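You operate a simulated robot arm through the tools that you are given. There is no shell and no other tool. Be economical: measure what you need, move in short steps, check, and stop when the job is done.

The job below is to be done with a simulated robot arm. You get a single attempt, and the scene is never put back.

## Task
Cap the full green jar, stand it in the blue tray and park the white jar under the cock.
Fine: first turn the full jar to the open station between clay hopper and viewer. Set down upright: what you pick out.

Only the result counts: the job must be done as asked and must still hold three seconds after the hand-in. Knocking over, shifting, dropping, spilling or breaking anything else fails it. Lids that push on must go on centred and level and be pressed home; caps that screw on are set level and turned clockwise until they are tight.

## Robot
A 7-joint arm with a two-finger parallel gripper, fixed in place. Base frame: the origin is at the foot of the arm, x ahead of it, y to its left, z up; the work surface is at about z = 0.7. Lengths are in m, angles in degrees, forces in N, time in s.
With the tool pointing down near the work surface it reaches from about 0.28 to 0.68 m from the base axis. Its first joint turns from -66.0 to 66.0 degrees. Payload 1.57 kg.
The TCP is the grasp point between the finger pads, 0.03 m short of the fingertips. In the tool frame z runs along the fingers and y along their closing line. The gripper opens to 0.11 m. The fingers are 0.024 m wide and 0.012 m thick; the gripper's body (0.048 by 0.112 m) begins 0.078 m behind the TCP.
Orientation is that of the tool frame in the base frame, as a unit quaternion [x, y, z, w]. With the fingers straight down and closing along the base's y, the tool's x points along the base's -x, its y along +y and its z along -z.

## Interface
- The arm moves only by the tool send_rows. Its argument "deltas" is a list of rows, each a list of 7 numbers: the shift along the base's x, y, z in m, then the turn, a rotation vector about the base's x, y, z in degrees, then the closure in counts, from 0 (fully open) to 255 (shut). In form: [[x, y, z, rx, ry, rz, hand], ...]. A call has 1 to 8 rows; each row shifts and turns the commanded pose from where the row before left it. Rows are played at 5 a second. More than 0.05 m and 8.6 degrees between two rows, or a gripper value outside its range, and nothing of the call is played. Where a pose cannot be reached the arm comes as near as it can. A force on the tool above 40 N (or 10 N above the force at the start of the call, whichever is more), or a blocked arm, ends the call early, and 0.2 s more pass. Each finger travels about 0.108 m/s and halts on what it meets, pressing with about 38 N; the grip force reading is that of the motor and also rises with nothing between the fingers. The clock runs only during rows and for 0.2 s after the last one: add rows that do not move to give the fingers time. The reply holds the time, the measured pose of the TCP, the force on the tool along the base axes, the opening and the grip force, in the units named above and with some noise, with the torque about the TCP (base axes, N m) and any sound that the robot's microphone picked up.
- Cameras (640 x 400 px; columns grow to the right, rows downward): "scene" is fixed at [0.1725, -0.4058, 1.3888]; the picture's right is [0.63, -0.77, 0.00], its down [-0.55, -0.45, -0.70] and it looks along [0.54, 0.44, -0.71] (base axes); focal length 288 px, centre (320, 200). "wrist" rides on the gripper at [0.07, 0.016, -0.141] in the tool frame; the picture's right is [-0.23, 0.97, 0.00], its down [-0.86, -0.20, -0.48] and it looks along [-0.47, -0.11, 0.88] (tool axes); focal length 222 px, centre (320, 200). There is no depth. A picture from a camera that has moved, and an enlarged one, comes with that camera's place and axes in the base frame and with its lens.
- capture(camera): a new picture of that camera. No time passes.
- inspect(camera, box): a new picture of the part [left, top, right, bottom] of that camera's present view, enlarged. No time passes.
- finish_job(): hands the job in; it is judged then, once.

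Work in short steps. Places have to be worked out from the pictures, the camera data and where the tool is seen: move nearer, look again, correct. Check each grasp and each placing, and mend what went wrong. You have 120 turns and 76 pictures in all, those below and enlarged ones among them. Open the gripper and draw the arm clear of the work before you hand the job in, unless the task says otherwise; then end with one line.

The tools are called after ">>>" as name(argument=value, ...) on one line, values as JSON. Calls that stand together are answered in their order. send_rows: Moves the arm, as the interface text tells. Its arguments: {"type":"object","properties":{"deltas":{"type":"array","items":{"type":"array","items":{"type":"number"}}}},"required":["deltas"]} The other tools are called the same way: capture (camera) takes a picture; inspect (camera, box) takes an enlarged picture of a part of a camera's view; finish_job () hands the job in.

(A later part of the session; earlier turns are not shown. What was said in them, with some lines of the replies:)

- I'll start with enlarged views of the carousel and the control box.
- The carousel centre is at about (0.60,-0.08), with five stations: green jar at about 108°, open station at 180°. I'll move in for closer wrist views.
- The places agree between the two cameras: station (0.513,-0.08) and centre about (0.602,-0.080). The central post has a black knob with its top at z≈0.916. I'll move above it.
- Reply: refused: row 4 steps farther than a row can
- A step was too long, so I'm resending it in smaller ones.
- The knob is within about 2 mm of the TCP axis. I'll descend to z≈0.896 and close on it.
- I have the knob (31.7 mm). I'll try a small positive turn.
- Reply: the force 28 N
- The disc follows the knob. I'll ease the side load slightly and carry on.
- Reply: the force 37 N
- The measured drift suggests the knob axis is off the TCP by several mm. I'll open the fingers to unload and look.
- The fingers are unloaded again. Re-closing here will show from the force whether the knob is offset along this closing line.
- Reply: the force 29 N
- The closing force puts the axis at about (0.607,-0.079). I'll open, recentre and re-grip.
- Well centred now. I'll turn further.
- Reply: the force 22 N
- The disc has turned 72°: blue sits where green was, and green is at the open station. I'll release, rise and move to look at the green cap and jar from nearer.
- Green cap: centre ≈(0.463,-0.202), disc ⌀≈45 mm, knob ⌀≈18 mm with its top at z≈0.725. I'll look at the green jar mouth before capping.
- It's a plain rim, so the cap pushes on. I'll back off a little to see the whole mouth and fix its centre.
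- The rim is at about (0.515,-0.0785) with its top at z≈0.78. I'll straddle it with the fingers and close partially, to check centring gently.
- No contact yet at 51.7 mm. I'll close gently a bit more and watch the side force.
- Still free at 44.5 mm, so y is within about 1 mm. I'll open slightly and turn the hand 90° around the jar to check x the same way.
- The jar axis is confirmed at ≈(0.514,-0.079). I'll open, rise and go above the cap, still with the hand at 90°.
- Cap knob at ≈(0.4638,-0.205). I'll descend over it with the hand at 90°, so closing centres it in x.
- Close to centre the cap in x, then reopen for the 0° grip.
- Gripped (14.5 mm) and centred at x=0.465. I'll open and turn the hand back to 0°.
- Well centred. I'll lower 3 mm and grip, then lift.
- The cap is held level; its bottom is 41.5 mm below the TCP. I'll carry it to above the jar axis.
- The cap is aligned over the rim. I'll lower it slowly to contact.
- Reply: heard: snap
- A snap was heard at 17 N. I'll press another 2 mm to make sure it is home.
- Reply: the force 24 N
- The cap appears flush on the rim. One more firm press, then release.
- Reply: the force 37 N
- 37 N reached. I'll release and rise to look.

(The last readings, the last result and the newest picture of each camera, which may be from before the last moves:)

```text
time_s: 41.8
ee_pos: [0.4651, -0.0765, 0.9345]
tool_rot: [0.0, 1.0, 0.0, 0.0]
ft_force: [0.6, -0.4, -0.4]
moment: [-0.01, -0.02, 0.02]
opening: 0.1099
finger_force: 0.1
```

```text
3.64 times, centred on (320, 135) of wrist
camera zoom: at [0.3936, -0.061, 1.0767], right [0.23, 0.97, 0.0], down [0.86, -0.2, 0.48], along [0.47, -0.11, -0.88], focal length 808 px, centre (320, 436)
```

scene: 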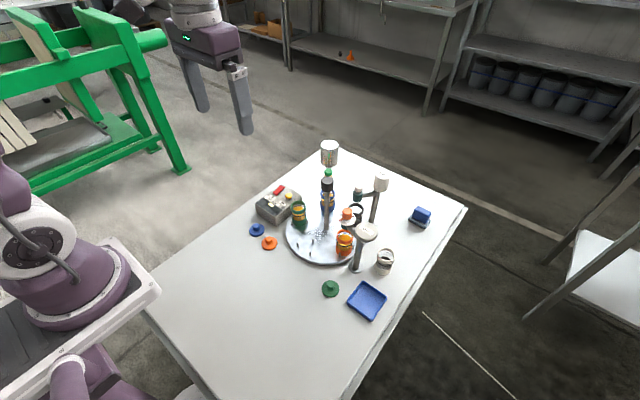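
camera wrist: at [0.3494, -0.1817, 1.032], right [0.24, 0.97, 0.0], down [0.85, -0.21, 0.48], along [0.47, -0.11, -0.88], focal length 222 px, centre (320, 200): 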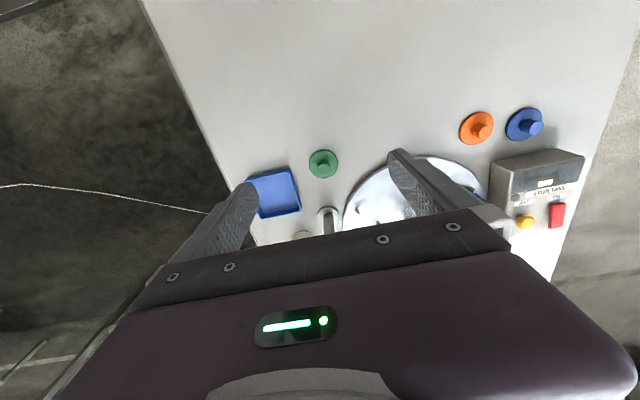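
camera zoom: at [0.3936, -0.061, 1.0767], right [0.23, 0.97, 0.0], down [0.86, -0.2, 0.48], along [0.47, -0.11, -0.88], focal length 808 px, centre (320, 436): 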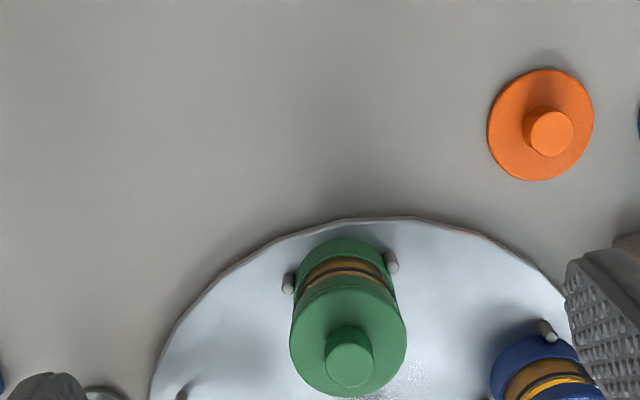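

The cap sits level and the jar is upright, about (0.511,-0.077). I'll lower with a moderate opening around the rim to grip it at z≈0.772, above the pegs.

>>> send_rows(deltas=[[0.046, -0.001, 0, 0, 0, 0, 60], [0, 0, -0.04, 0, 0, 0, 80], [0, 0, -0.04, 0, 0, 0, 80], [0, 0, -0.04, 0, 0, 0, 80], [0, 0, -0.0425, 0, 0, 0, 80], [0, 0, 0, 0, 0, 0, 110], [0, 0, 0, 0, 0, 0, 135], [0, 0, 0, 0, 0, 0, 145]])

>>> inspect(camera="wrist", box=[220, 100, 420, 240])

>>> inspect(camera="scene", box=[260, 190, 340, 255])

```text
time_s: 43.6
ee_pos: [0.5094, -0.0804, 0.775]
tool_rot: [-0.001, 1.0, 0.0, 0.0]
ft_force: [0.2, 0.7, -0.3]
moment: [-0.04, 0.01, 0.0]
opening: 0.0476
finger_force: 0.1
```

```text
2.86 times, centred on (320, 170) of wrist
camera zoom: at [0.4379, -0.0632, 0.9158], right [0.23, 0.97, 0.0], down [0.86, -0.2, 0.48], along [0.47, -0.11, -0.88], focal length 635 px, centre (320, 286)
```

zoom: 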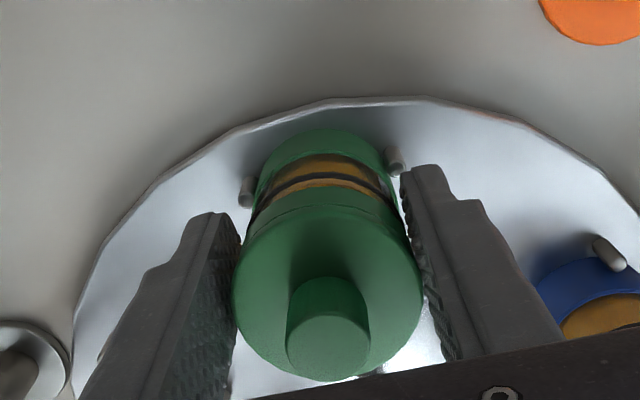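

```text
6.15 times, centred on (300, 222) of scene
camera zoom: at [0.1725, -0.4058, 1.3888], right [0.63, -0.77, 0.0], down [-0.55, -0.45, -0.7], along [0.54, 0.44, -0.71], focal length 1770 px, centre (443, 62)
```

zoom: 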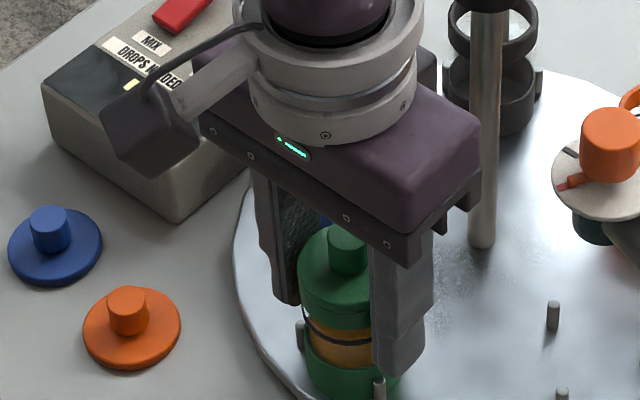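

The jar is about 2 mm off in +x and +y. I'll shift, close gradually and check forces.

>>> send_rows(deltas=[[0.002, 0.002, 0, 0, 0, 0, 145], [0, 0, 0, 0, 0, 0, 152], [0, 0, 0, 0, 0, 0, 160], [0, 0, 0, 0, 0, 0, 170], [0, 0, 0, 0, 0, 0, 200], [0, 0, 0, 0, 0, 0, 255], [0, 0, 0, 0, 0, 0, 255]])

```text
time_s: 45.2
ee_pos: [0.5102, -0.0775, 0.7739]
tool_rot: [0.0, 1.0, 0.0, -0.001]
ft_force: [0.3, -0.1, 0.8]
moment: [-0.02, -0.07, 0.0]
opening: 0.0436
finger_force: 38.3
```

Gripped at 43.6 mm with no side load. I'll lift straight up slowly.

>>> send_rows(deltas=[[0, 0, 0.01, 0, 0, 0, 255], [0, 0, 0.02, 0, 0, 0, 255], [0, 0, 0.02, 0, 0, 0, 255], [0, 0, 0.02, 0, 0, 0, 255], [0, 0, 0.02, 0, 0, 0, 255], [0, 0, 0, 0, 0, 0, 255]])

>>> inspect(camera="scene", box=[250, 170, 370, 270])

```text
time_s: 46.6
ee_pos: [0.5118, -0.0776, 0.8633]
tool_rot: [-0.002, 1.0, 0.0, 0.0]
ft_force: [0.1, 1.4, -1.4]
moment: [-0.02, -0.03, 0.02]
opening: 0.0436
finger_force: 38.0
```

```text
4.00 times, centred on (310, 220) of scene
camera zoom: at [0.1725, -0.4058, 1.3888], right [0.63, -0.77, 0.0], down [-0.55, -0.45, -0.7], along [0.54, 0.44, -0.71], focal length 1150 px, centre (360, 120)
```

zoom: 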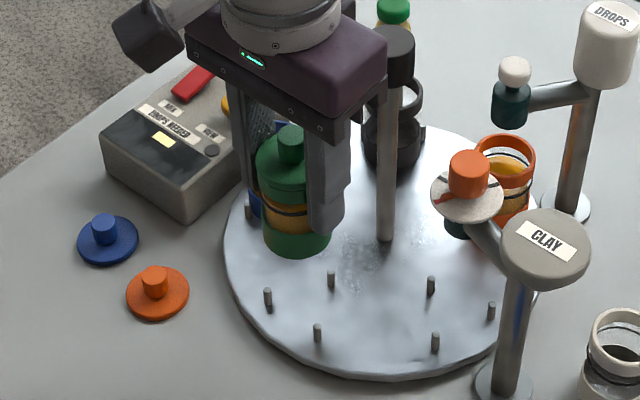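

The jar is lifted cleanly. I'll carry it clear of the hopper around the front, turning the hand +48° so its body stays away from the hopper over the tray.

>>> send_rows(deltas=[[-0.03, -0.01, 0, 0, 0, 6, 255], [-0.03, -0.03, 0, 0, 0, 6, 255], [-0.02, -0.035, 0, 0, 0, 6, 255], [0, -0.035, 0, 0, 0, 6, 255], [0, -0.035, 0, 0, 0, 6, 255], [0.01, -0.035, 0, 0, 0, 6, 255], [0.025, -0.0375, 0, 0, 0, 6, 255], [0.025, 0, 0, 0, 0, 6, 255]])

>>> send_rows(deltas=[[0, 0, 0, 0, 0, 0, 255], [0, 0, -0.02, 0, 0, 0, 255], [0, 0, -0.02, 0, 0, 0, 255], [0, 0, 0, 0, 0, 0, 255]])

>>> inspect(camera="scene", box=[310, 230, 430, 330])

>>> inspect(camera="wrist", box=[220, 80, 420, 220])

```text
time_s: 48.4
ee_pos: [0.4907, -0.2939, 0.8633]
tool_rot: [-0.407, 0.913, 0.001, 0.0]
ft_force: [0.4, -0.1, -0.5]
moment: [0.0, 0.01, 0.01]
opening: 0.0436
finger_force: 38.2
```

```text
time_s: 49.4
ee_pos: [0.4915, -0.2955, 0.8224]
tool_rot: [-0.408, 0.913, 0.0, 0.0]
ft_force: [-0.6, 0.7, -0.5]
moment: [0.0, -0.01, 0.03]
opening: 0.0436
finger_force: 38.1
```

```text
4.00 times, centred on (370, 280) of scene
camera zoom: at [0.1725, -0.4058, 1.3888], right [0.63, -0.77, 0.0], down [-0.55, -0.45, -0.7], along [0.54, 0.44, -0.71], focal length 1150 px, centre (120, -120)
```

zoom: 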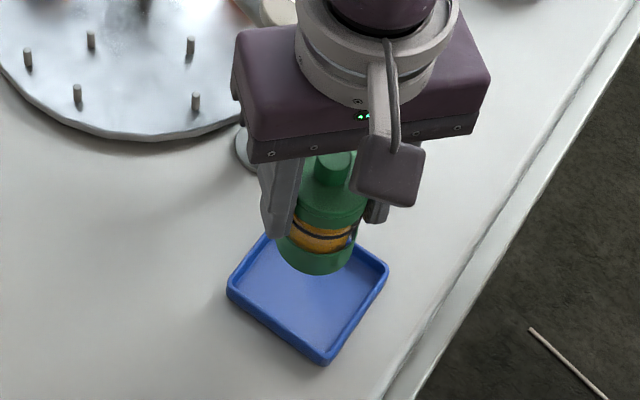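

```text
2.86 times, centred on (320, 150) of wrist
camera zoom: at [0.432, -0.3348, 0.9645], right [-0.57, 0.82, 0.0], down [0.72, 0.5, 0.48], along [0.39, 0.27, -0.88], focal length 635 px, centre (320, 343)
```

zoom: 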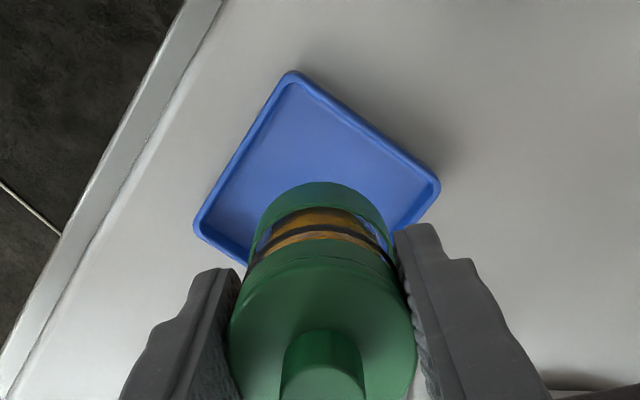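

The tray centre is (0.492,-0.295), and the jar is right over it. I'll lower.

>>> send_rows(deltas=[[0.0005, 0, -0.02, 0, 0, 0, 255], [0, 0, -0.015, 0, 0, 0, 255], [0, 0, -0.008, 0, 0, 0, 255], [0, 0, -0.004, 0, 0, 0, 255]])

>>> send_rows(deltas=[[0, 0, -0.003, 0, 0, 0, 255], [0, 0, -0.003, 0, 0, 0, 255]])

```text
time_s: 50.4
ee_pos: [0.4912, -0.2942, 0.7747]
tool_rot: [-0.407, 0.914, 0.001, 0.0]
ft_force: [0.0, -0.3, -1.9]
moment: [0.01, 0.0, -0.03]
opening: 0.0437
finger_force: 38.0
```

```text
time_s: 51.0
ee_pos: [0.492, -0.2949, 0.7691]
tool_rot: [-0.407, 0.913, 0.001, 0.0]
ft_force: [0.6, -0.8, -2.2]
moment: [0.01, 0.01, -0.02]
opening: 0.0435
finger_force: 38.0
```

>>> send_rows(deltas=[[0, 0, -0.002, 0, 0, 0, 255], [0, 0, -0.001, 0, 0, 0, 255]])

>>> send_rows(deltas=[[0, 0, -0.002, 0, 0, 0, 255], [0, 0, -0.001, 0, 0, 0, 255]])

```text
time_s: 51.6
ee_pos: [0.4908, -0.2948, 0.7663]
tool_rot: [-0.407, 0.914, 0.0, 0.0]
ft_force: [0.8, 1.0, -1.0]
moment: [0.01, 0.01, -0.01]
opening: 0.0437
finger_force: 38.4
```

```text
time_s: 52.2
ee_pos: [0.4927, -0.2935, 0.763]
tool_rot: [-0.407, 0.913, 0.0, 0.0]
ft_force: [-4.4, 2.7, 15.2]
moment: [0.28, 0.2, 0.06]
opening: 0.0436
finger_force: 37.3
```

The jar is on the tray floor (15 N). I'll ease off 1 mm, open and rise.

>>> send_rows(deltas=[[0, 0, 0.0015, 0, 0, 0, 255], [0, 0, 0, 0, 0, 0, 150], [0, 0, 0, 0, 0, 0, 110], [0, 0, 0, 0, 0, 0, 110], [0, 0, 0.04, 0, 0, 0, 100], [0, 0, 0.04, 0, 0, 0, 100], [0, 0, 0.04, 0, 0, 0, 80], [-0.02, 0, 0.04, 0, 0, 0, 80]])

>>> inspect(camera="scene", box=[310, 230, 430, 330])

>>> capture(camera="wrist")

```text
time_s: 54.0
ee_pos: [0.4719, -0.2931, 0.9231]
tool_rot: [-0.408, 0.913, 0.0, 0.0]
ft_force: [0.2, -0.1, 0.1]
moment: [0.0, 0.0, 0.02]
opening: 0.0755
finger_force: 0.0
```

```text
4.00 times, centred on (370, 280) of scene
camera zoom: at [0.1725, -0.4058, 1.3888], right [0.63, -0.77, 0.0], down [-0.55, -0.45, -0.7], along [0.54, 0.44, -0.71], focal length 1150 px, centre (120, -120)
```

zoom: 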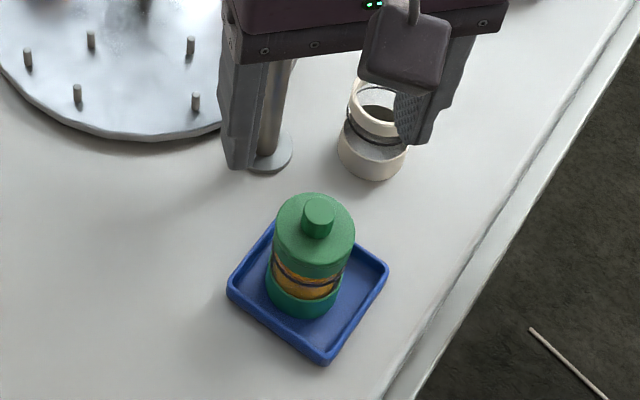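

```text
31 pictures are left
camera wrist: at [0.4125, -0.3333, 1.0651], right [-0.57, 0.82, 0.0], down [0.72, 0.5, 0.48], along [0.39, 0.27, -0.88], focal length 222 px, centre (320, 200)
```

wrist: 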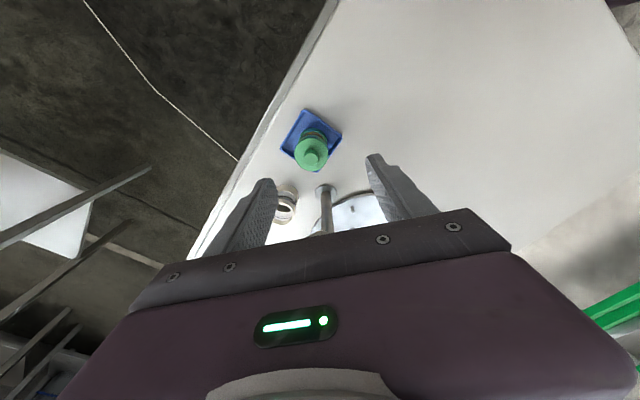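

The green jar stands capped in the tray. The white jar is at ≈(0.598,-0.278); I'll turn the hand to -50°, so the body clears the hopper, and move above it.

>>> send_rows(deltas=[[0, 0, 0.03, 0, 0, -8, 80], [0.01, 0, 0, 0, 0, -8.4, 80], [0.01, 0, 0, 0, 0, -8.4, 80], [0.01, 0, 0, 0, 0, -8.4, 80], [0.01, 0, 0, 0, 0, -8.4, 80], [0.01, 0, 0, 0, 0, -8.4, 80], [0.01, 0, 0, 0, 0, -8.4, 80], [0.01, 0.005, 0, 0, 0, -8.4, 80]])

>>> send_rows(deltas=[[0.015, 0.005, 0, 0, 0, -8.4, 80], [0.015, 0.005, 0, 0, 0, -8.4, 80], [0.015, 0, 0, 0, 0, -8.4, 80], [0.011, 0, 0, 0, 0, -6, 80], [0, 0, 0, 0, 0, 0, 80]])

>>> capture(camera="wrist")

>>> inspect(camera="scene", box=[320, 170, 440, 290])

```text
time_s: 55.8
ee_pos: [0.5409, -0.2892, 0.9561]
tool_rot: [0.164, 0.986, -0.001, 0.001]
ft_force: [0.0, -0.1, -0.5]
moment: [-0.03, 0.0, 0.0]
opening: 0.0756
finger_force: 0.1
```

```text
time_s: 57.0
ee_pos: [0.5978, -0.2795, 0.9558]
tool_rot: [0.423, 0.906, 0.001, 0.0]
ft_force: [-0.3, 0.1, 0.5]
moment: [0.01, 0.0, 0.0]
opening: 0.0755
finger_force: 0.0
```

```text
30 pictures are left
camera wrist: at [0.5651, -0.2145, 1.0975], right [0.89, 0.45, 0.0], down [0.4, -0.78, 0.48], along [0.22, -0.43, -0.88], focal length 222 px, centre (320, 200)
```

wrist: 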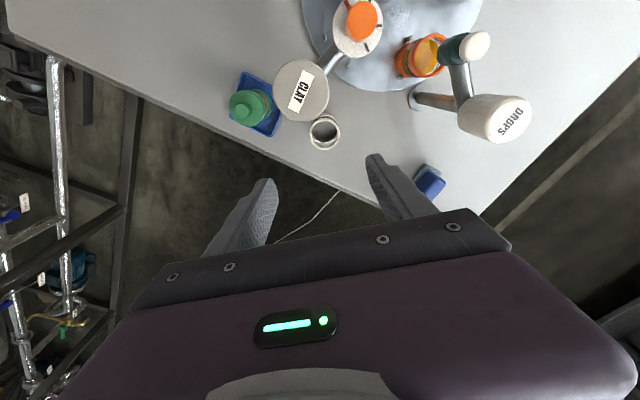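

```text
3.33 times, centred on (380, 230) of scene
camera zoom: at [0.1725, -0.4058, 1.3888], right [0.63, -0.77, 0.0], down [-0.55, -0.45, -0.7], along [0.54, 0.44, -0.71], focal length 958 px, centre (120, 100)
```

zoom: 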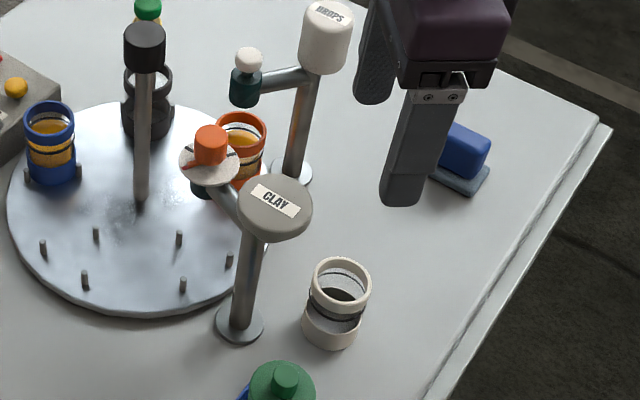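

White jar refined to ≈(0.601,-0.2755), hopper top at (0.556,-0.229) with r≈26 mm. I'll descend partway and recheck.

>>> send_rows(deltas=[[0.0035, 0.003, -0.03, 0, 0, 2.5, 80], [0, 0, -0.04, 0, 0, 2.5, 80], [0, 0, -0.035, 0, 0, 0, 80], [0, 0, 0, 0, 0, 0, 80]])

>>> capture(camera="wrist")

>>> inspect(camera="scene", box=[340, 200, 430, 290])

```text
time_s: 58.0
ee_pos: [0.5992, -0.2756, 0.8489]
tool_rot: [0.382, 0.924, 0.0, -0.001]
ft_force: [0.0, -0.3, -0.4]
moment: [0.01, 0.03, -0.02]
opening: 0.0753
finger_force: 0.1
```

```text
28 pictures are left
camera wrist: at [0.5607, -0.2149, 0.9915], right [0.85, 0.53, 0.0], down [0.46, -0.75, 0.48], along [0.25, -0.41, -0.88], focal length 222 px, centre (320, 200)
```

wrist: 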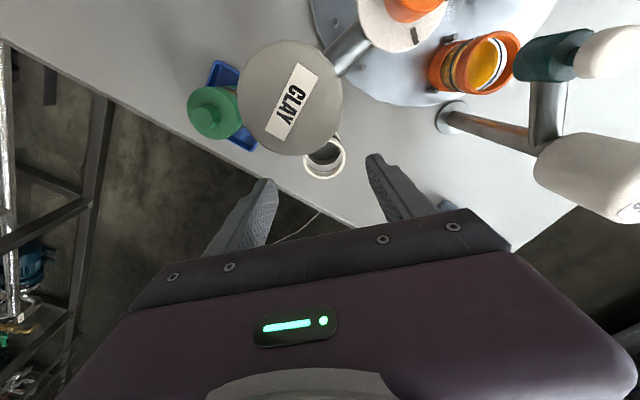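

```text
4.44 times, centred on (385, 245) of scene
camera zoom: at [0.1725, -0.4058, 1.3888], right [0.63, -0.77, 0.0], down [-0.55, -0.45, -0.7], along [0.54, 0.44, -0.71], focal length 1278 px, centre (31, 0)
```

zoom: 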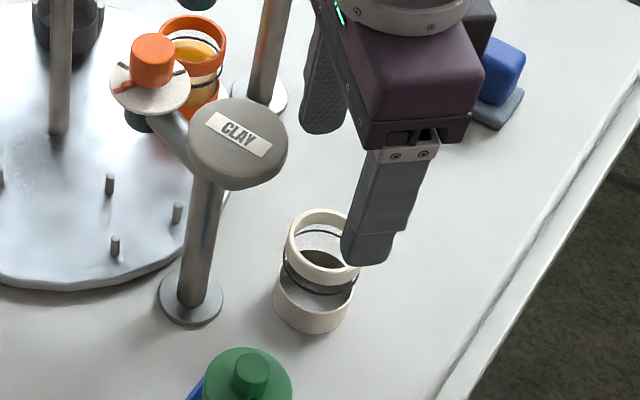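

>>> send_rows(deltas=[[0.001, 0.001, -0.03, 0, 0, 0, 80], [0, 0, -0.03, 0, 0, 0, 80], [0, 0, -0.006, 0, 0, 0, 80], [0, 0, 0, 0, 0, 0, 80]])

>>> inspect(camera="wrist", box=[220, 100, 420, 240])

>>> inspect(camera="scene", box=[340, 200, 430, 290])

```text
time_s: 59.0
ee_pos: [0.6034, -0.2752, 0.7836]
tool_rot: [0.383, 0.924, 0.0, -0.001]
ft_force: [0.0, -0.4, -0.8]
moment: [0.0, 0.05, -0.01]
opening: 0.0756
finger_force: 0.1
```

```text
2.86 times, centred on (320, 170) of wrist
camera zoom: at [0.5635, -0.2148, 0.9264], right [0.85, 0.53, 0.0], down [0.46, -0.75, 0.48], along [0.25, -0.41, -0.88], focal length 635 px, centre (320, 286)
```

zoom: 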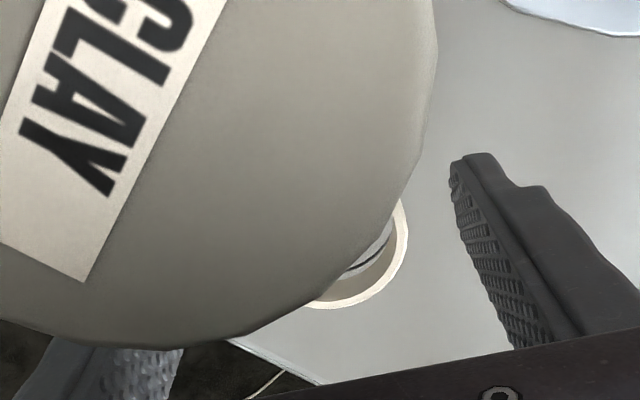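

```text
4.44 times, centred on (385, 245) of scene
camera zoom: at [0.1725, -0.4058, 1.3888], right [0.63, -0.77, 0.0], down [-0.55, -0.45, -0.7], along [0.54, 0.44, -0.71], focal length 1278 px, centre (31, 0)
```

zoom: 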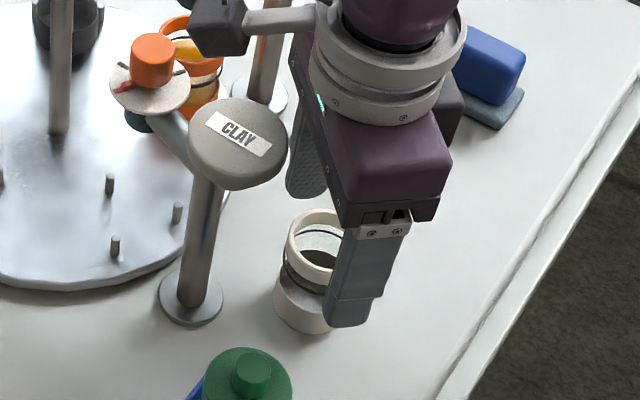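

Centred well. I'll lower 17 mm and close gradually.

>>> send_rows(deltas=[[0, 0, -0.009, 0, 0, 0, 90], [0, 0, -0.008, 0, 0, 0, 120], [0, 0, 0, 0, 0, 0, 145], [0, 0, 0, 0, 0, 0, 155], [0, 0, 0, 0, 0, 0, 170], [0, 0, 0, 0, 0, 0, 200], [0, 0, 0, 0, 0, 0, 255], [0, 0, 0, 0, 0, 0, 255]])

```text
time_s: 60.8
ee_pos: [0.602, -0.2758, 0.7684]
tool_rot: [0.383, 0.924, 0.0, 0.0]
ft_force: [0.1, -0.4, 0.5]
moment: [0.02, -0.01, 0.0]
opening: 0.0423
finger_force: 37.5
```

White jar gripped. I'll lift straight up to z≈0.96.

>>> send_rows(deltas=[[0, 0, 0.01, 0, 0, 0, 255], [0, 0, 0.03, 0, 0, 0, 255], [0, 0, 0.03, 0, 0, 0, 255], [0, 0, 0.04, 0, 0, 0, 255], [0, 0, 0.04, 0, 0, 0, 255], [0, 0, 0.04, 0, 0, 0, 255], [0, 0, 0.005, 0, 0, 0, 255]])

>>> inspect(camera="scene", box=[300, 150, 440, 290])

```text
time_s: 62.4
ee_pos: [0.6028, -0.2759, 0.9608]
tool_rot: [0.383, 0.924, 0.001, 0.0]
ft_force: [1.2, 0.1, -0.4]
moment: [0.0, 0.01, 0.06]
opening: 0.0424
finger_force: 37.9
```

```text
2.86 times, centred on (370, 220) of scene
camera zoom: at [0.1725, -0.4058, 1.3888], right [0.63, -0.77, 0.0], down [-0.55, -0.45, -0.7], along [0.54, 0.44, -0.71], focal length 822 px, centre (177, 143)
```

zoom: 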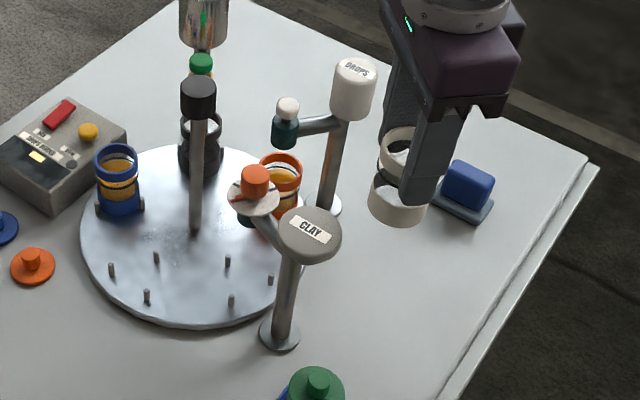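

Holding upright. I'll go round the front to the open station, turning the hand back to 0°.

>>> send_rows(deltas=[[-0.035, 0, 0, 0, 0, 0, 255], [-0.035, 0, 0, 0, 0, 0, 255], [-0.035, 0.01, 0, 0, 0, 6, 255], [-0.03, 0.03, 0, 0, 0, 6, 255], [0, 0.04, 0, 0, 0, 6, 255], [0, 0.04, 0, 0, 0, 6, 255], [0, 0.04, 0, 0, 0, 7, 255], [0.01, 0.035, 0, 0, 0, 7, 255]])

>>> send_rows(deltas=[[0.02, 0.002, -0.02, 0, 0, 7, 255], [0.0165, 0, -0.03, 0, 0, 0, 255], [0, 0, -0.03, 0, 0, 0, 255], [0, 0, -0.03, 0, 0, 0, 255], [0, 0, 0, 0, 0, 0, 255]])

>>> inspect(camera="scene", box=[260, 180, 350, 260])

>>> inspect(camera="wrist", box=[220, 80, 420, 220])

```text
time_s: 64.2
ee_pos: [0.4746, -0.082, 0.9615]
tool_rot: [0.06, 0.998, 0.0, 0.0]
ft_force: [-0.3, 1.1, -0.5]
moment: [-0.03, 0.01, 0.04]
opening: 0.0426
finger_force: 38.0
```

```text
time_s: 65.4
ee_pos: [0.5138, -0.0787, 0.85]
tool_rot: [0.0, 1.0, 0.0, 0.0]
ft_force: [-0.3, 0.0, -1.3]
moment: [0.02, 0.02, -0.02]
opening: 0.0424
finger_force: 38.0
```

```text
5.00 times, centred on (305, 220) of scene
camera zoom: at [0.1725, -0.4058, 1.3888], right [0.63, -0.77, 0.0], down [-0.55, -0.45, -0.7], along [0.54, 0.44, -0.71], focal length 1438 px, centre (395, 100)
```

zoom: 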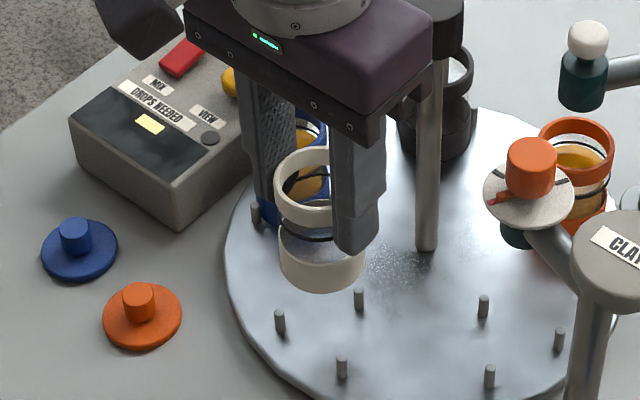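

```text
2.86 times, centred on (320, 150) of wrist
camera zoom: at [0.4435, -0.0608, 0.9924], right [0.23, 0.97, 0.0], down [0.86, -0.2, 0.48], along [0.47, -0.11, -0.88], focal length 635 px, centre (320, 343)
```

zoom: 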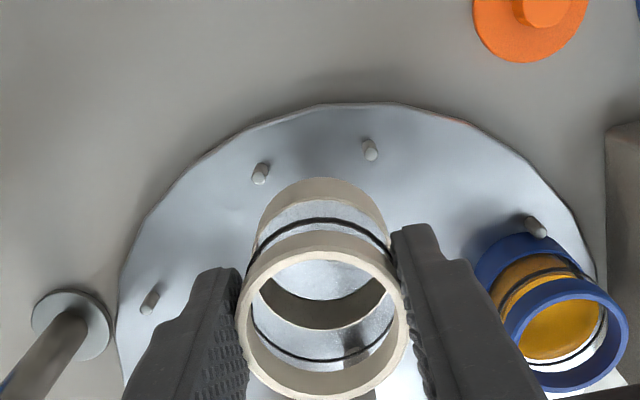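

The station centre from the pegs is ≈(0.5145,-0.0778), and the jar is over it. I'll lower to just above the pegs, then slowly.

>>> send_rows(deltas=[[0.0006, 0.0009, -0.02, 0, 0, 0, 255], [0, 0, -0.02, 0, 0, 0, 255], [0, 0, -0.008, 0, 0, 0, 255], [0, 0, -0.005, 0, 0, 0, 255], [0, 0, -0.005, 0, 0, 0, 255], [0, 0, 0, 0, 0, 0, 255]])

>>> inspect(camera="scene", box=[260, 190, 340, 255])

```text
time_s: 66.8
ee_pos: [0.514, -0.0777, 0.794]
tool_rot: [0.0, 1.0, 0.0, 0.0]
ft_force: [0.4, 0.5, -0.9]
moment: [-0.01, -0.04, -0.01]
opening: 0.0423
finger_force: 38.8
```

```text
6.15 times, centred on (300, 222) of scene
camera zoom: at [0.1725, -0.4058, 1.3888], right [0.63, -0.77, 0.0], down [-0.55, -0.45, -0.7], along [0.54, 0.44, -0.71], focal length 1770 px, centre (443, 62)
```

zoom: 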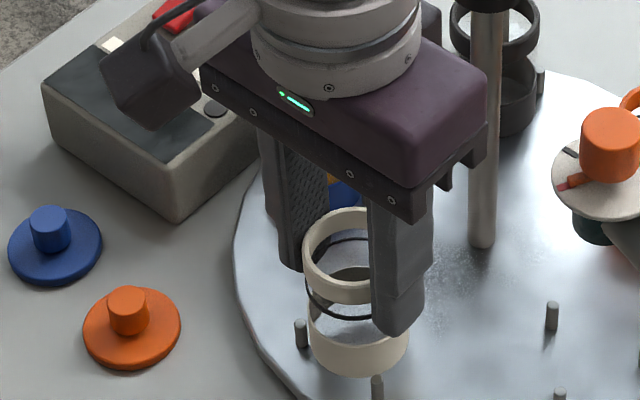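

Already sinking between the pegs without contact. I'll continue down slowly.

>>> send_rows(deltas=[[0, 0, -0.004, 0, 0, 0, 255], [0, 0, -0.004, 0, 0, 0, 255], [0, 0, -0.002, 0, 0, 0, 255]])

>>> send_rows(deltas=[[0, 0, -0.002, 0, 0, 0, 255], [0, 0, -0.001, 0, 0, 0, 255]])

```text
time_s: 67.6
ee_pos: [0.5139, -0.0782, 0.7842]
tool_rot: [0.0, 1.0, 0.001, 0.001]
ft_force: [0.3, 0.0, 0.1]
moment: [0.02, 0.0, 0.01]
opening: 0.0425
finger_force: 37.8
```

```text
time_s: 68.2
ee_pos: [0.5143, -0.076, 0.7811]
tool_rot: [-0.001, 1.0, 0.0, 0.0]
ft_force: [-1.9, 1.3, 11.0]
moment: [0.06, 0.16, 0.01]
opening: 0.0422
finger_force: 38.2
```

Seated at the predicted height. I'll release gently and rise.

>>> send_rows(deltas=[[0, 0, 0.001, 0, 0, 0, 200], [0, 0, 0, 0, 0, 0, 145], [0, 0, 0, 0, 0, 0, 110], [0, 0, 0, 0, 0, 0, 100], [0, 0, 0.04, 0, 0, 0, 100], [0, 0, 0.045, 0, 0, 0, 100], [0, 0, 0.045, 0, 0, 0, 60], [0, 0, 0.045, 0, 0, 0, 60]])

>>> inspect(camera="scene", box=[250, 140, 410, 265])

```text
time_s: 70.0
ee_pos: [0.5149, -0.0777, 0.9588]
tool_rot: [-0.001, 1.0, -0.001, 0.0]
ft_force: [0.2, 0.8, 0.0]
moment: [0.01, 0.01, 0.0]
opening: 0.0838
finger_force: 0.0
```

```text
3.20 times, centred on (330, 202) of scene
camera zoom: at [0.1724, -0.4058, 1.3888], right [0.63, -0.77, 0.0], down [-0.55, -0.45, -0.7], along [0.54, 0.44, -0.71], focal length 920 px, centre (288, 192)
```

zoom: 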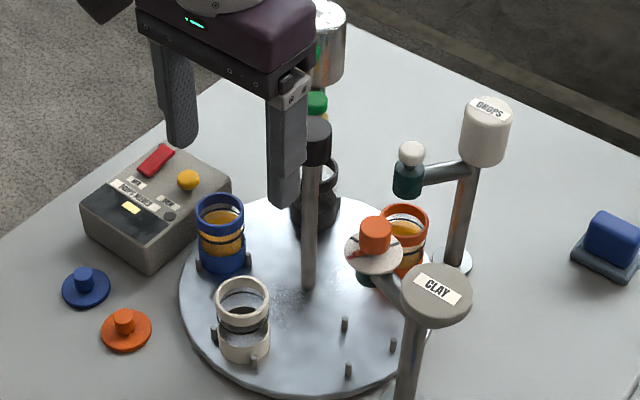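

The white jar stands at the open station; next turn it -144° to the brass cock with the green handle. I'll move above the knob, turning the hand to +72° first.

>>> send_rows(deltas=[[0.03, 0, 0, 0, 0, 8.5, 60], [0.03, 0, 0, 0, 0, 8.5, 60], [0.0315, -0.001, 0, 0, 0, 8.5, 60], [0, 0, 0, 0, 0, 8.5, 60], [0, 0, 0, 0, 0, 8.5, 60], [0, 0, 0, 0, 0, 8.5, 60], [0, 0, 0, 0, 0, 8.5, 60], [0, 0, 0, 0, 0, 8.5, 60]])

>>> send_rows(deltas=[[0, 0, 0, 0, 0, 4, 60], [0, 0, -0.03, 0, 0, 0, 80], [0, 0, -0.03, 0, 0, 0, 110], [0, 0, 0, 0, 0, 0, 140]])

>>> inspect(camera="wrist", box=[200, 100, 440, 240])

```text
time_s: 71.8
ee_pos: [0.606, -0.0791, 0.9568]
tool_rot: [-0.561, 0.828, -0.001, 0.0]
ft_force: [-0.2, 0.6, -0.6]
moment: [-0.03, 0.02, 0.0]
opening: 0.0841
finger_force: 0.0
```

```text
time_s: 72.8
ee_pos: [0.6056, -0.0781, 0.8979]
tool_rot: [-0.588, 0.809, 0.0, 0.0]
ft_force: [-0.2, 0.4, 0.5]
moment: [0.01, 0.02, -0.02]
opening: 0.0496
finger_force: 0.0
```

```text
2.67 times, centred on (320, 170) of wrist
camera zoom: at [0.5674, -0.139, 1.0386], right [-0.86, 0.52, 0.0], down [0.45, 0.75, 0.48], along [0.25, 0.41, -0.88], focal length 592 px, centre (320, 280)
```

zoom: 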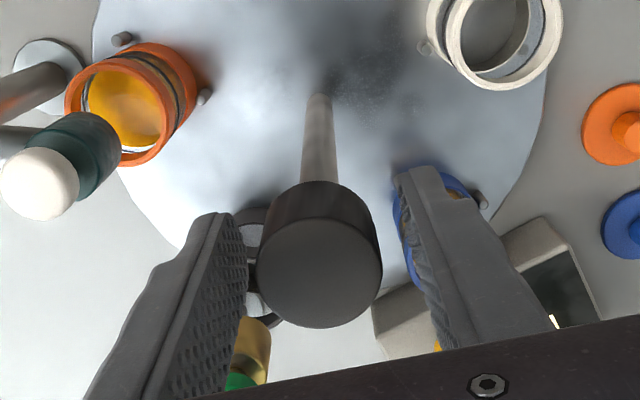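

Centred on the knob. Close on it.

>>> send_rows(deltas=[[0.0005, -0.0005, 0, 0, 0, 0, 175], [0, 0, 0, 0, 0, 0, 200], [0, 0, 0, 0, 0, 0, 255], [0, 0, 0, 0, 0, 0, 255]])

```text
time_s: 73.8
ee_pos: [0.6058, -0.081, 0.8979]
tool_rot: [-0.589, 0.808, 0.001, -0.001]
ft_force: [-8.3, 3.2, 1.3]
moment: [-0.31, -0.23, 0.0]
opening: 0.0315
finger_force: 40.5
```

>>> send_rows(deltas=[[-0.0007, 0.0003, 0, 0, 0, -4, 255], [0, 0, 0, 0, 0, -4, 255], [0, 0, 0, 0, 0, -4, 255], [0, 0, 0, 0, 0, -4, 255], [0, 0, 0, 0, 0, -4, 255], [0, 0, 0, 0, 0, -4, 255], [0, 0, 0, 0, 0, -4, 255], [0, 0, 0, 0, 0, -4, 255]])

>>> inspect(camera="scene", box=[250, 140, 410, 265])

```text
time_s: 75.6
ee_pos: [0.6054, -0.0796, 0.8961]
tool_rot: [-0.342, 0.94, -0.001, 0.0]
ft_force: [1.0, -1.4, 6.7]
moment: [-0.45, 1.04, 0.02]
opening: 0.0318
finger_force: 40.4
```

```text
3.20 times, centred on (330, 202) of scene
camera zoom: at [0.1724, -0.4058, 1.3888], right [0.63, -0.77, 0.0], down [-0.55, -0.45, -0.7], along [0.54, 0.44, -0.71], focal length 920 px, centre (288, 192)
```

zoom: 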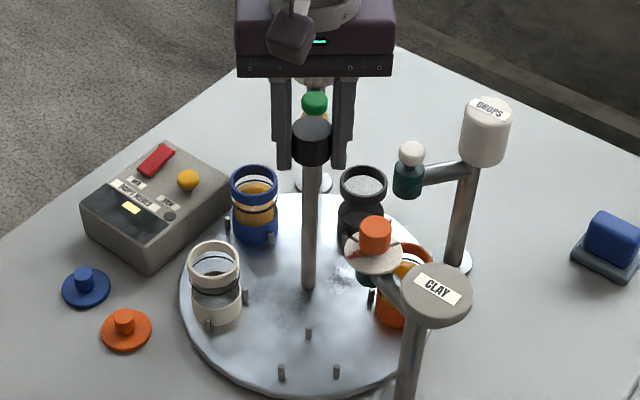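

Turning smoothly with low loads. Continue.

>>> send_rows(deltas=[[0, 0, 0, 0, 0, -4, 255], [0, 0, 0, 0, 0, -4, 255], [0, 0, 0, 0, 0, -4, 255], [0, 0, 0, 0, 0, -4, 255], [0, 0, 0, 0, 0, -4, 255], [0, 0, 0, 0, 0, -4, 255], [0, 0, 0, 0, 0, -4, 255], [0, 0, 0, 0, 0, -4, 255]])

>>> send_rows(deltas=[[0, 0, 0, 0, 0, -4, 255], [0, 0, 0, 0, 0, -4, 255], [0, 0, 0, 0, 0, -4, 255], [0, 0, 0, 0, 0, -4, 255], [0, 0, 0, 0, 0, -4, 255], [0, 0, 0, 0, 0, -4, 255], [0, 0, 0, 0, 0, -4, 255], [0, 0, 0, 0, 0, -4, 255]])

>>> inspect(camera="scene", box=[250, 140, 410, 265])

```text
time_s: 77.4
ee_pos: [0.6067, -0.079, 0.8987]
tool_rot: [-0.07, 0.998, 0.0, 0.0]
ft_force: [12.4, -18.9, -2.4]
moment: [0.55, -1.11, 0.07]
opening: 0.0319
finger_force: 40.2
```

```text
time_s: 79.2
ee_pos: [0.6064, -0.0799, 0.8975]
tool_rot: [0.208, 0.978, -0.001, 0.001]
ft_force: [7.8, -28.3, 4.7]
moment: [0.11, -0.65, 0.07]
opening: 0.0318
finger_force: 40.2
```

```text
3.20 times, centred on (330, 202) of scene
camera zoom: at [0.1725, -0.4065, 1.3886], right [0.63, -0.77, 0.0], down [-0.55, -0.45, -0.7], along [0.54, 0.44, -0.71], focal length 920 px, centre (288, 192)
```

zoom: 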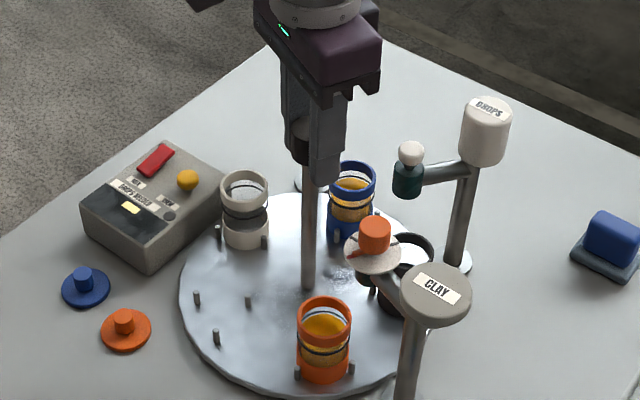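

Relieve the side load and continue.

>>> send_rows(deltas=[[0.0005, -0.0015, 0, 0, 0, -4, 255], [0.0005, -0.0015, 0, 0, 0, -4, 255], [0, 0, 0, 0, 0, -4, 255], [0, 0, 0, 0, 0, -4, 255], [0, 0, 0, 0, 0, -4, 255], [0, 0, 0, 0, 0, -4, 255]])

>>> send_rows(deltas=[[0, 0, 0, 0, 0, -4, 255], [0, 0, 0, 0, 0, -4, 255], [0, 0, 0, 0, 0, -4, 255], [0, 0, 0, 0, 0, -4, 255], [0, 0, 0, 0, 0, -4, 255], [0, 0, 0, 0, 0, -4, 255], [0, 0, 0, 0, 0, 0, 255]])

>>> inspect(camera="scene", box=[250, 140, 410, 265])

```text
time_s: 80.6
ee_pos: [0.6047, -0.0811, 0.8969]
tool_rot: [0.407, 0.914, 0.0, -0.001]
ft_force: [-13.0, -7.9, 10.2]
moment: [1.16, 0.46, 0.07]
opening: 0.0317
finger_force: 40.4
```

```text
time_s: 82.2
ee_pos: [0.6058, -0.0822, 0.8974]
tool_rot: [0.588, 0.809, 0.0, -0.001]
ft_force: [-27.9, 13.0, 13.4]
moment: [0.47, -0.39, -0.03]
opening: 0.0319
finger_force: 40.1
```

```text
3.20 times, centred on (330, 202) of scene
camera zoom: at [0.1715, -0.4055, 1.389], right [0.63, -0.77, 0.0], down [-0.55, -0.45, -0.7], along [0.54, 0.44, -0.71], focal length 920 px, centre (288, 192)
```

zoom: 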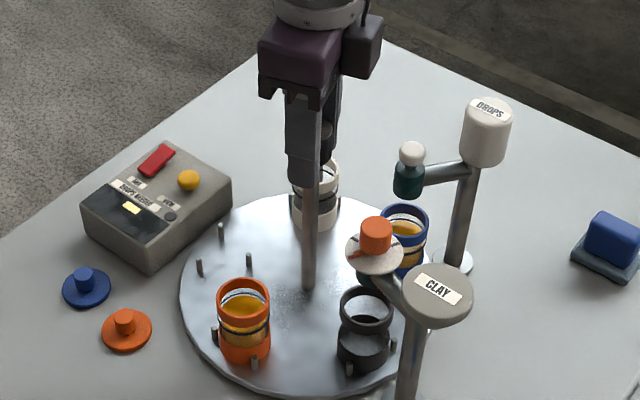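

White is now at the cock's station, and the peg pattern matches the earlier indexed picture. I'll release and rise clear.

>>> send_rows(deltas=[[0, 0, 0, 0, 0, 0, 200], [0, 0, 0, 0, 0, 0, 140], [0, 0, 0, 0, 0, 0, 110], [0, 0, 0.04, 0, 0, 0, 100], [0, 0, 0.04, 0, 0, 0, 60], [-0.03, 0, 0.03, 0, 0, 8, 60], [-0.04, 0, 0, 0, 0, 8, 0], [-0.04, 0, 0, 0, 0, 8, 0]])

>>> send_rows(deltas=[[-0.04, 0.03, 0.02, 0, 0, 8, 0], [-0.03, 0.03, 0.03, 0, 0, 8, 0], [0, 0.03, 0.03, 0, 0, 8, 0], [0, 0, 0.03, 0, 0, 8, 0], [0, 0, 0, 0, 0, 8, 0]])

>>> capture(camera="scene")

>>> inspect(camera="scene", box=[280, 130, 400, 230])

>>> inspect(camera="wrist", box=[180, 80, 420, 240])

```text
time_s: 84.0
ee_pos: [0.4972, -0.0837, 1.0069]
tool_rot: [0.406, 0.914, 0.0, 0.0]
ft_force: [-0.1, -0.6, 0.6]
moment: [-0.03, 0.0, -0.01]
opening: 0.1099
finger_force: 0.1
```

```text
refused: row 1 steps farther than a row can; nothing moved
```

```text
15 pictures are left
```

scene: 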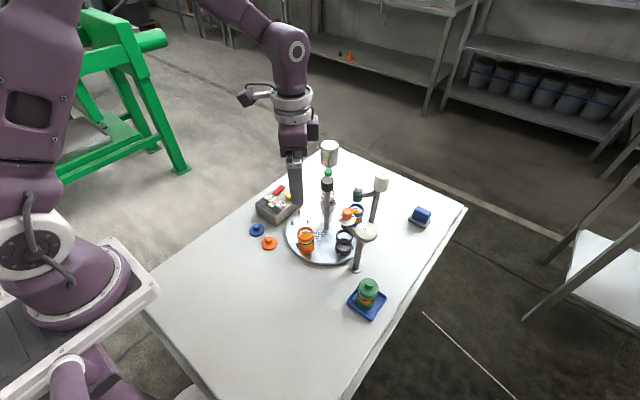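

```text
4.00 times, centred on (340, 180) of scene
camera zoom: at [0.1725, -0.4058, 1.3888], right [0.63, -0.77, 0.0], down [-0.55, -0.45, -0.7], along [0.54, 0.44, -0.71], focal length 1150 px, centre (240, 280)
```

zoom: 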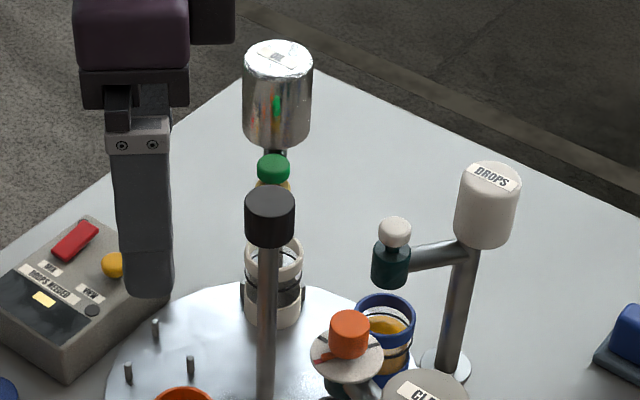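

```text
2.50 times, centred on (300, 160) of wrist
camera zoom: at [0.4608, -0.0195, 1.1489], right [0.87, 0.49, 0.0], down [0.43, -0.77, 0.48], along [0.23, -0.42, -0.88], focal length 555 px, centre (370, 300)
```

zoom: 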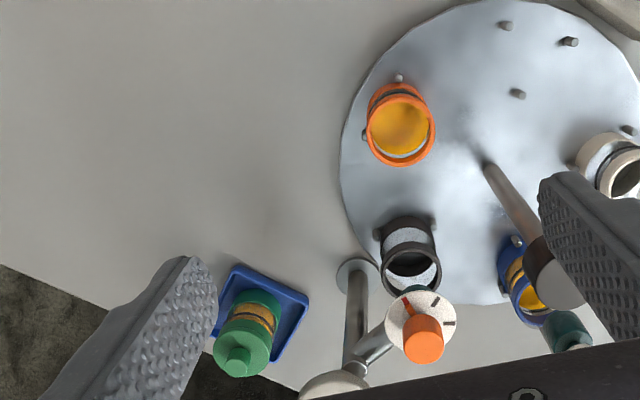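

The carousel indexing matches the original peg positions within 1 px. The white jar stands under the cock, and the green one is capped in the tray. I'll draw the arm clear.

>>> send_rows(deltas=[[-0.03, 0.01, 0.03, 0, 0, 6, 0], [-0.03, 0.01, 0.03, 0, 0, 6, 0], [-0.02, 0.01, 0.03, 0, 0, 6, 0], [0, 0, 0.03, 0, 0, 6, 0], [0, 0, 0, 0, 0, 0, 0]])

>>> inspect(camera="scene", box=[240, 130, 440, 330])

```text
time_s: 85.2
ee_pos: [0.4163, -0.0519, 1.1274]
tool_rot: [0.207, 0.978, 0.0, 0.0]
ft_force: [0.2, 0.7, 0.0]
moment: [-0.04, 0.0, 0.0]
opening: 0.11
finger_force: 0.1
```

```text
2.00 times, centred on (340, 230) of scene
camera zoom: at [0.1724, -0.4058, 1.3888], right [0.63, -0.77, 0.0], down [-0.55, -0.45, -0.7], along [0.54, 0.44, -0.71], focal length 575 px, centre (280, 140)
```

zoom: 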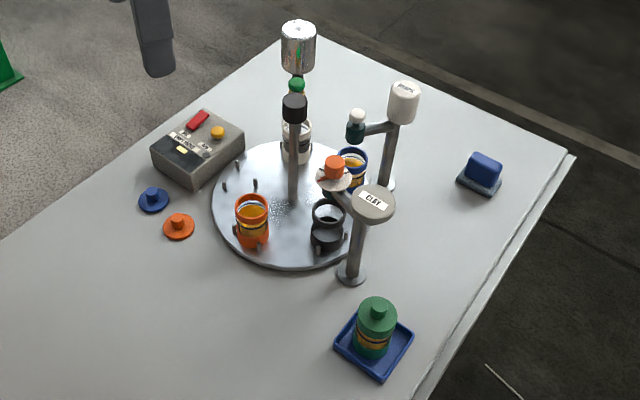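

Everything is in place and the arm is clear, so I'm handing in.

>>> finish_job()

```text
The job is handed in.
```

The green jar was turned to the open station, capped and stood upright in the blue tray. The white jar now stands under the cock, with nothing knocked over or spilled in the last picture.
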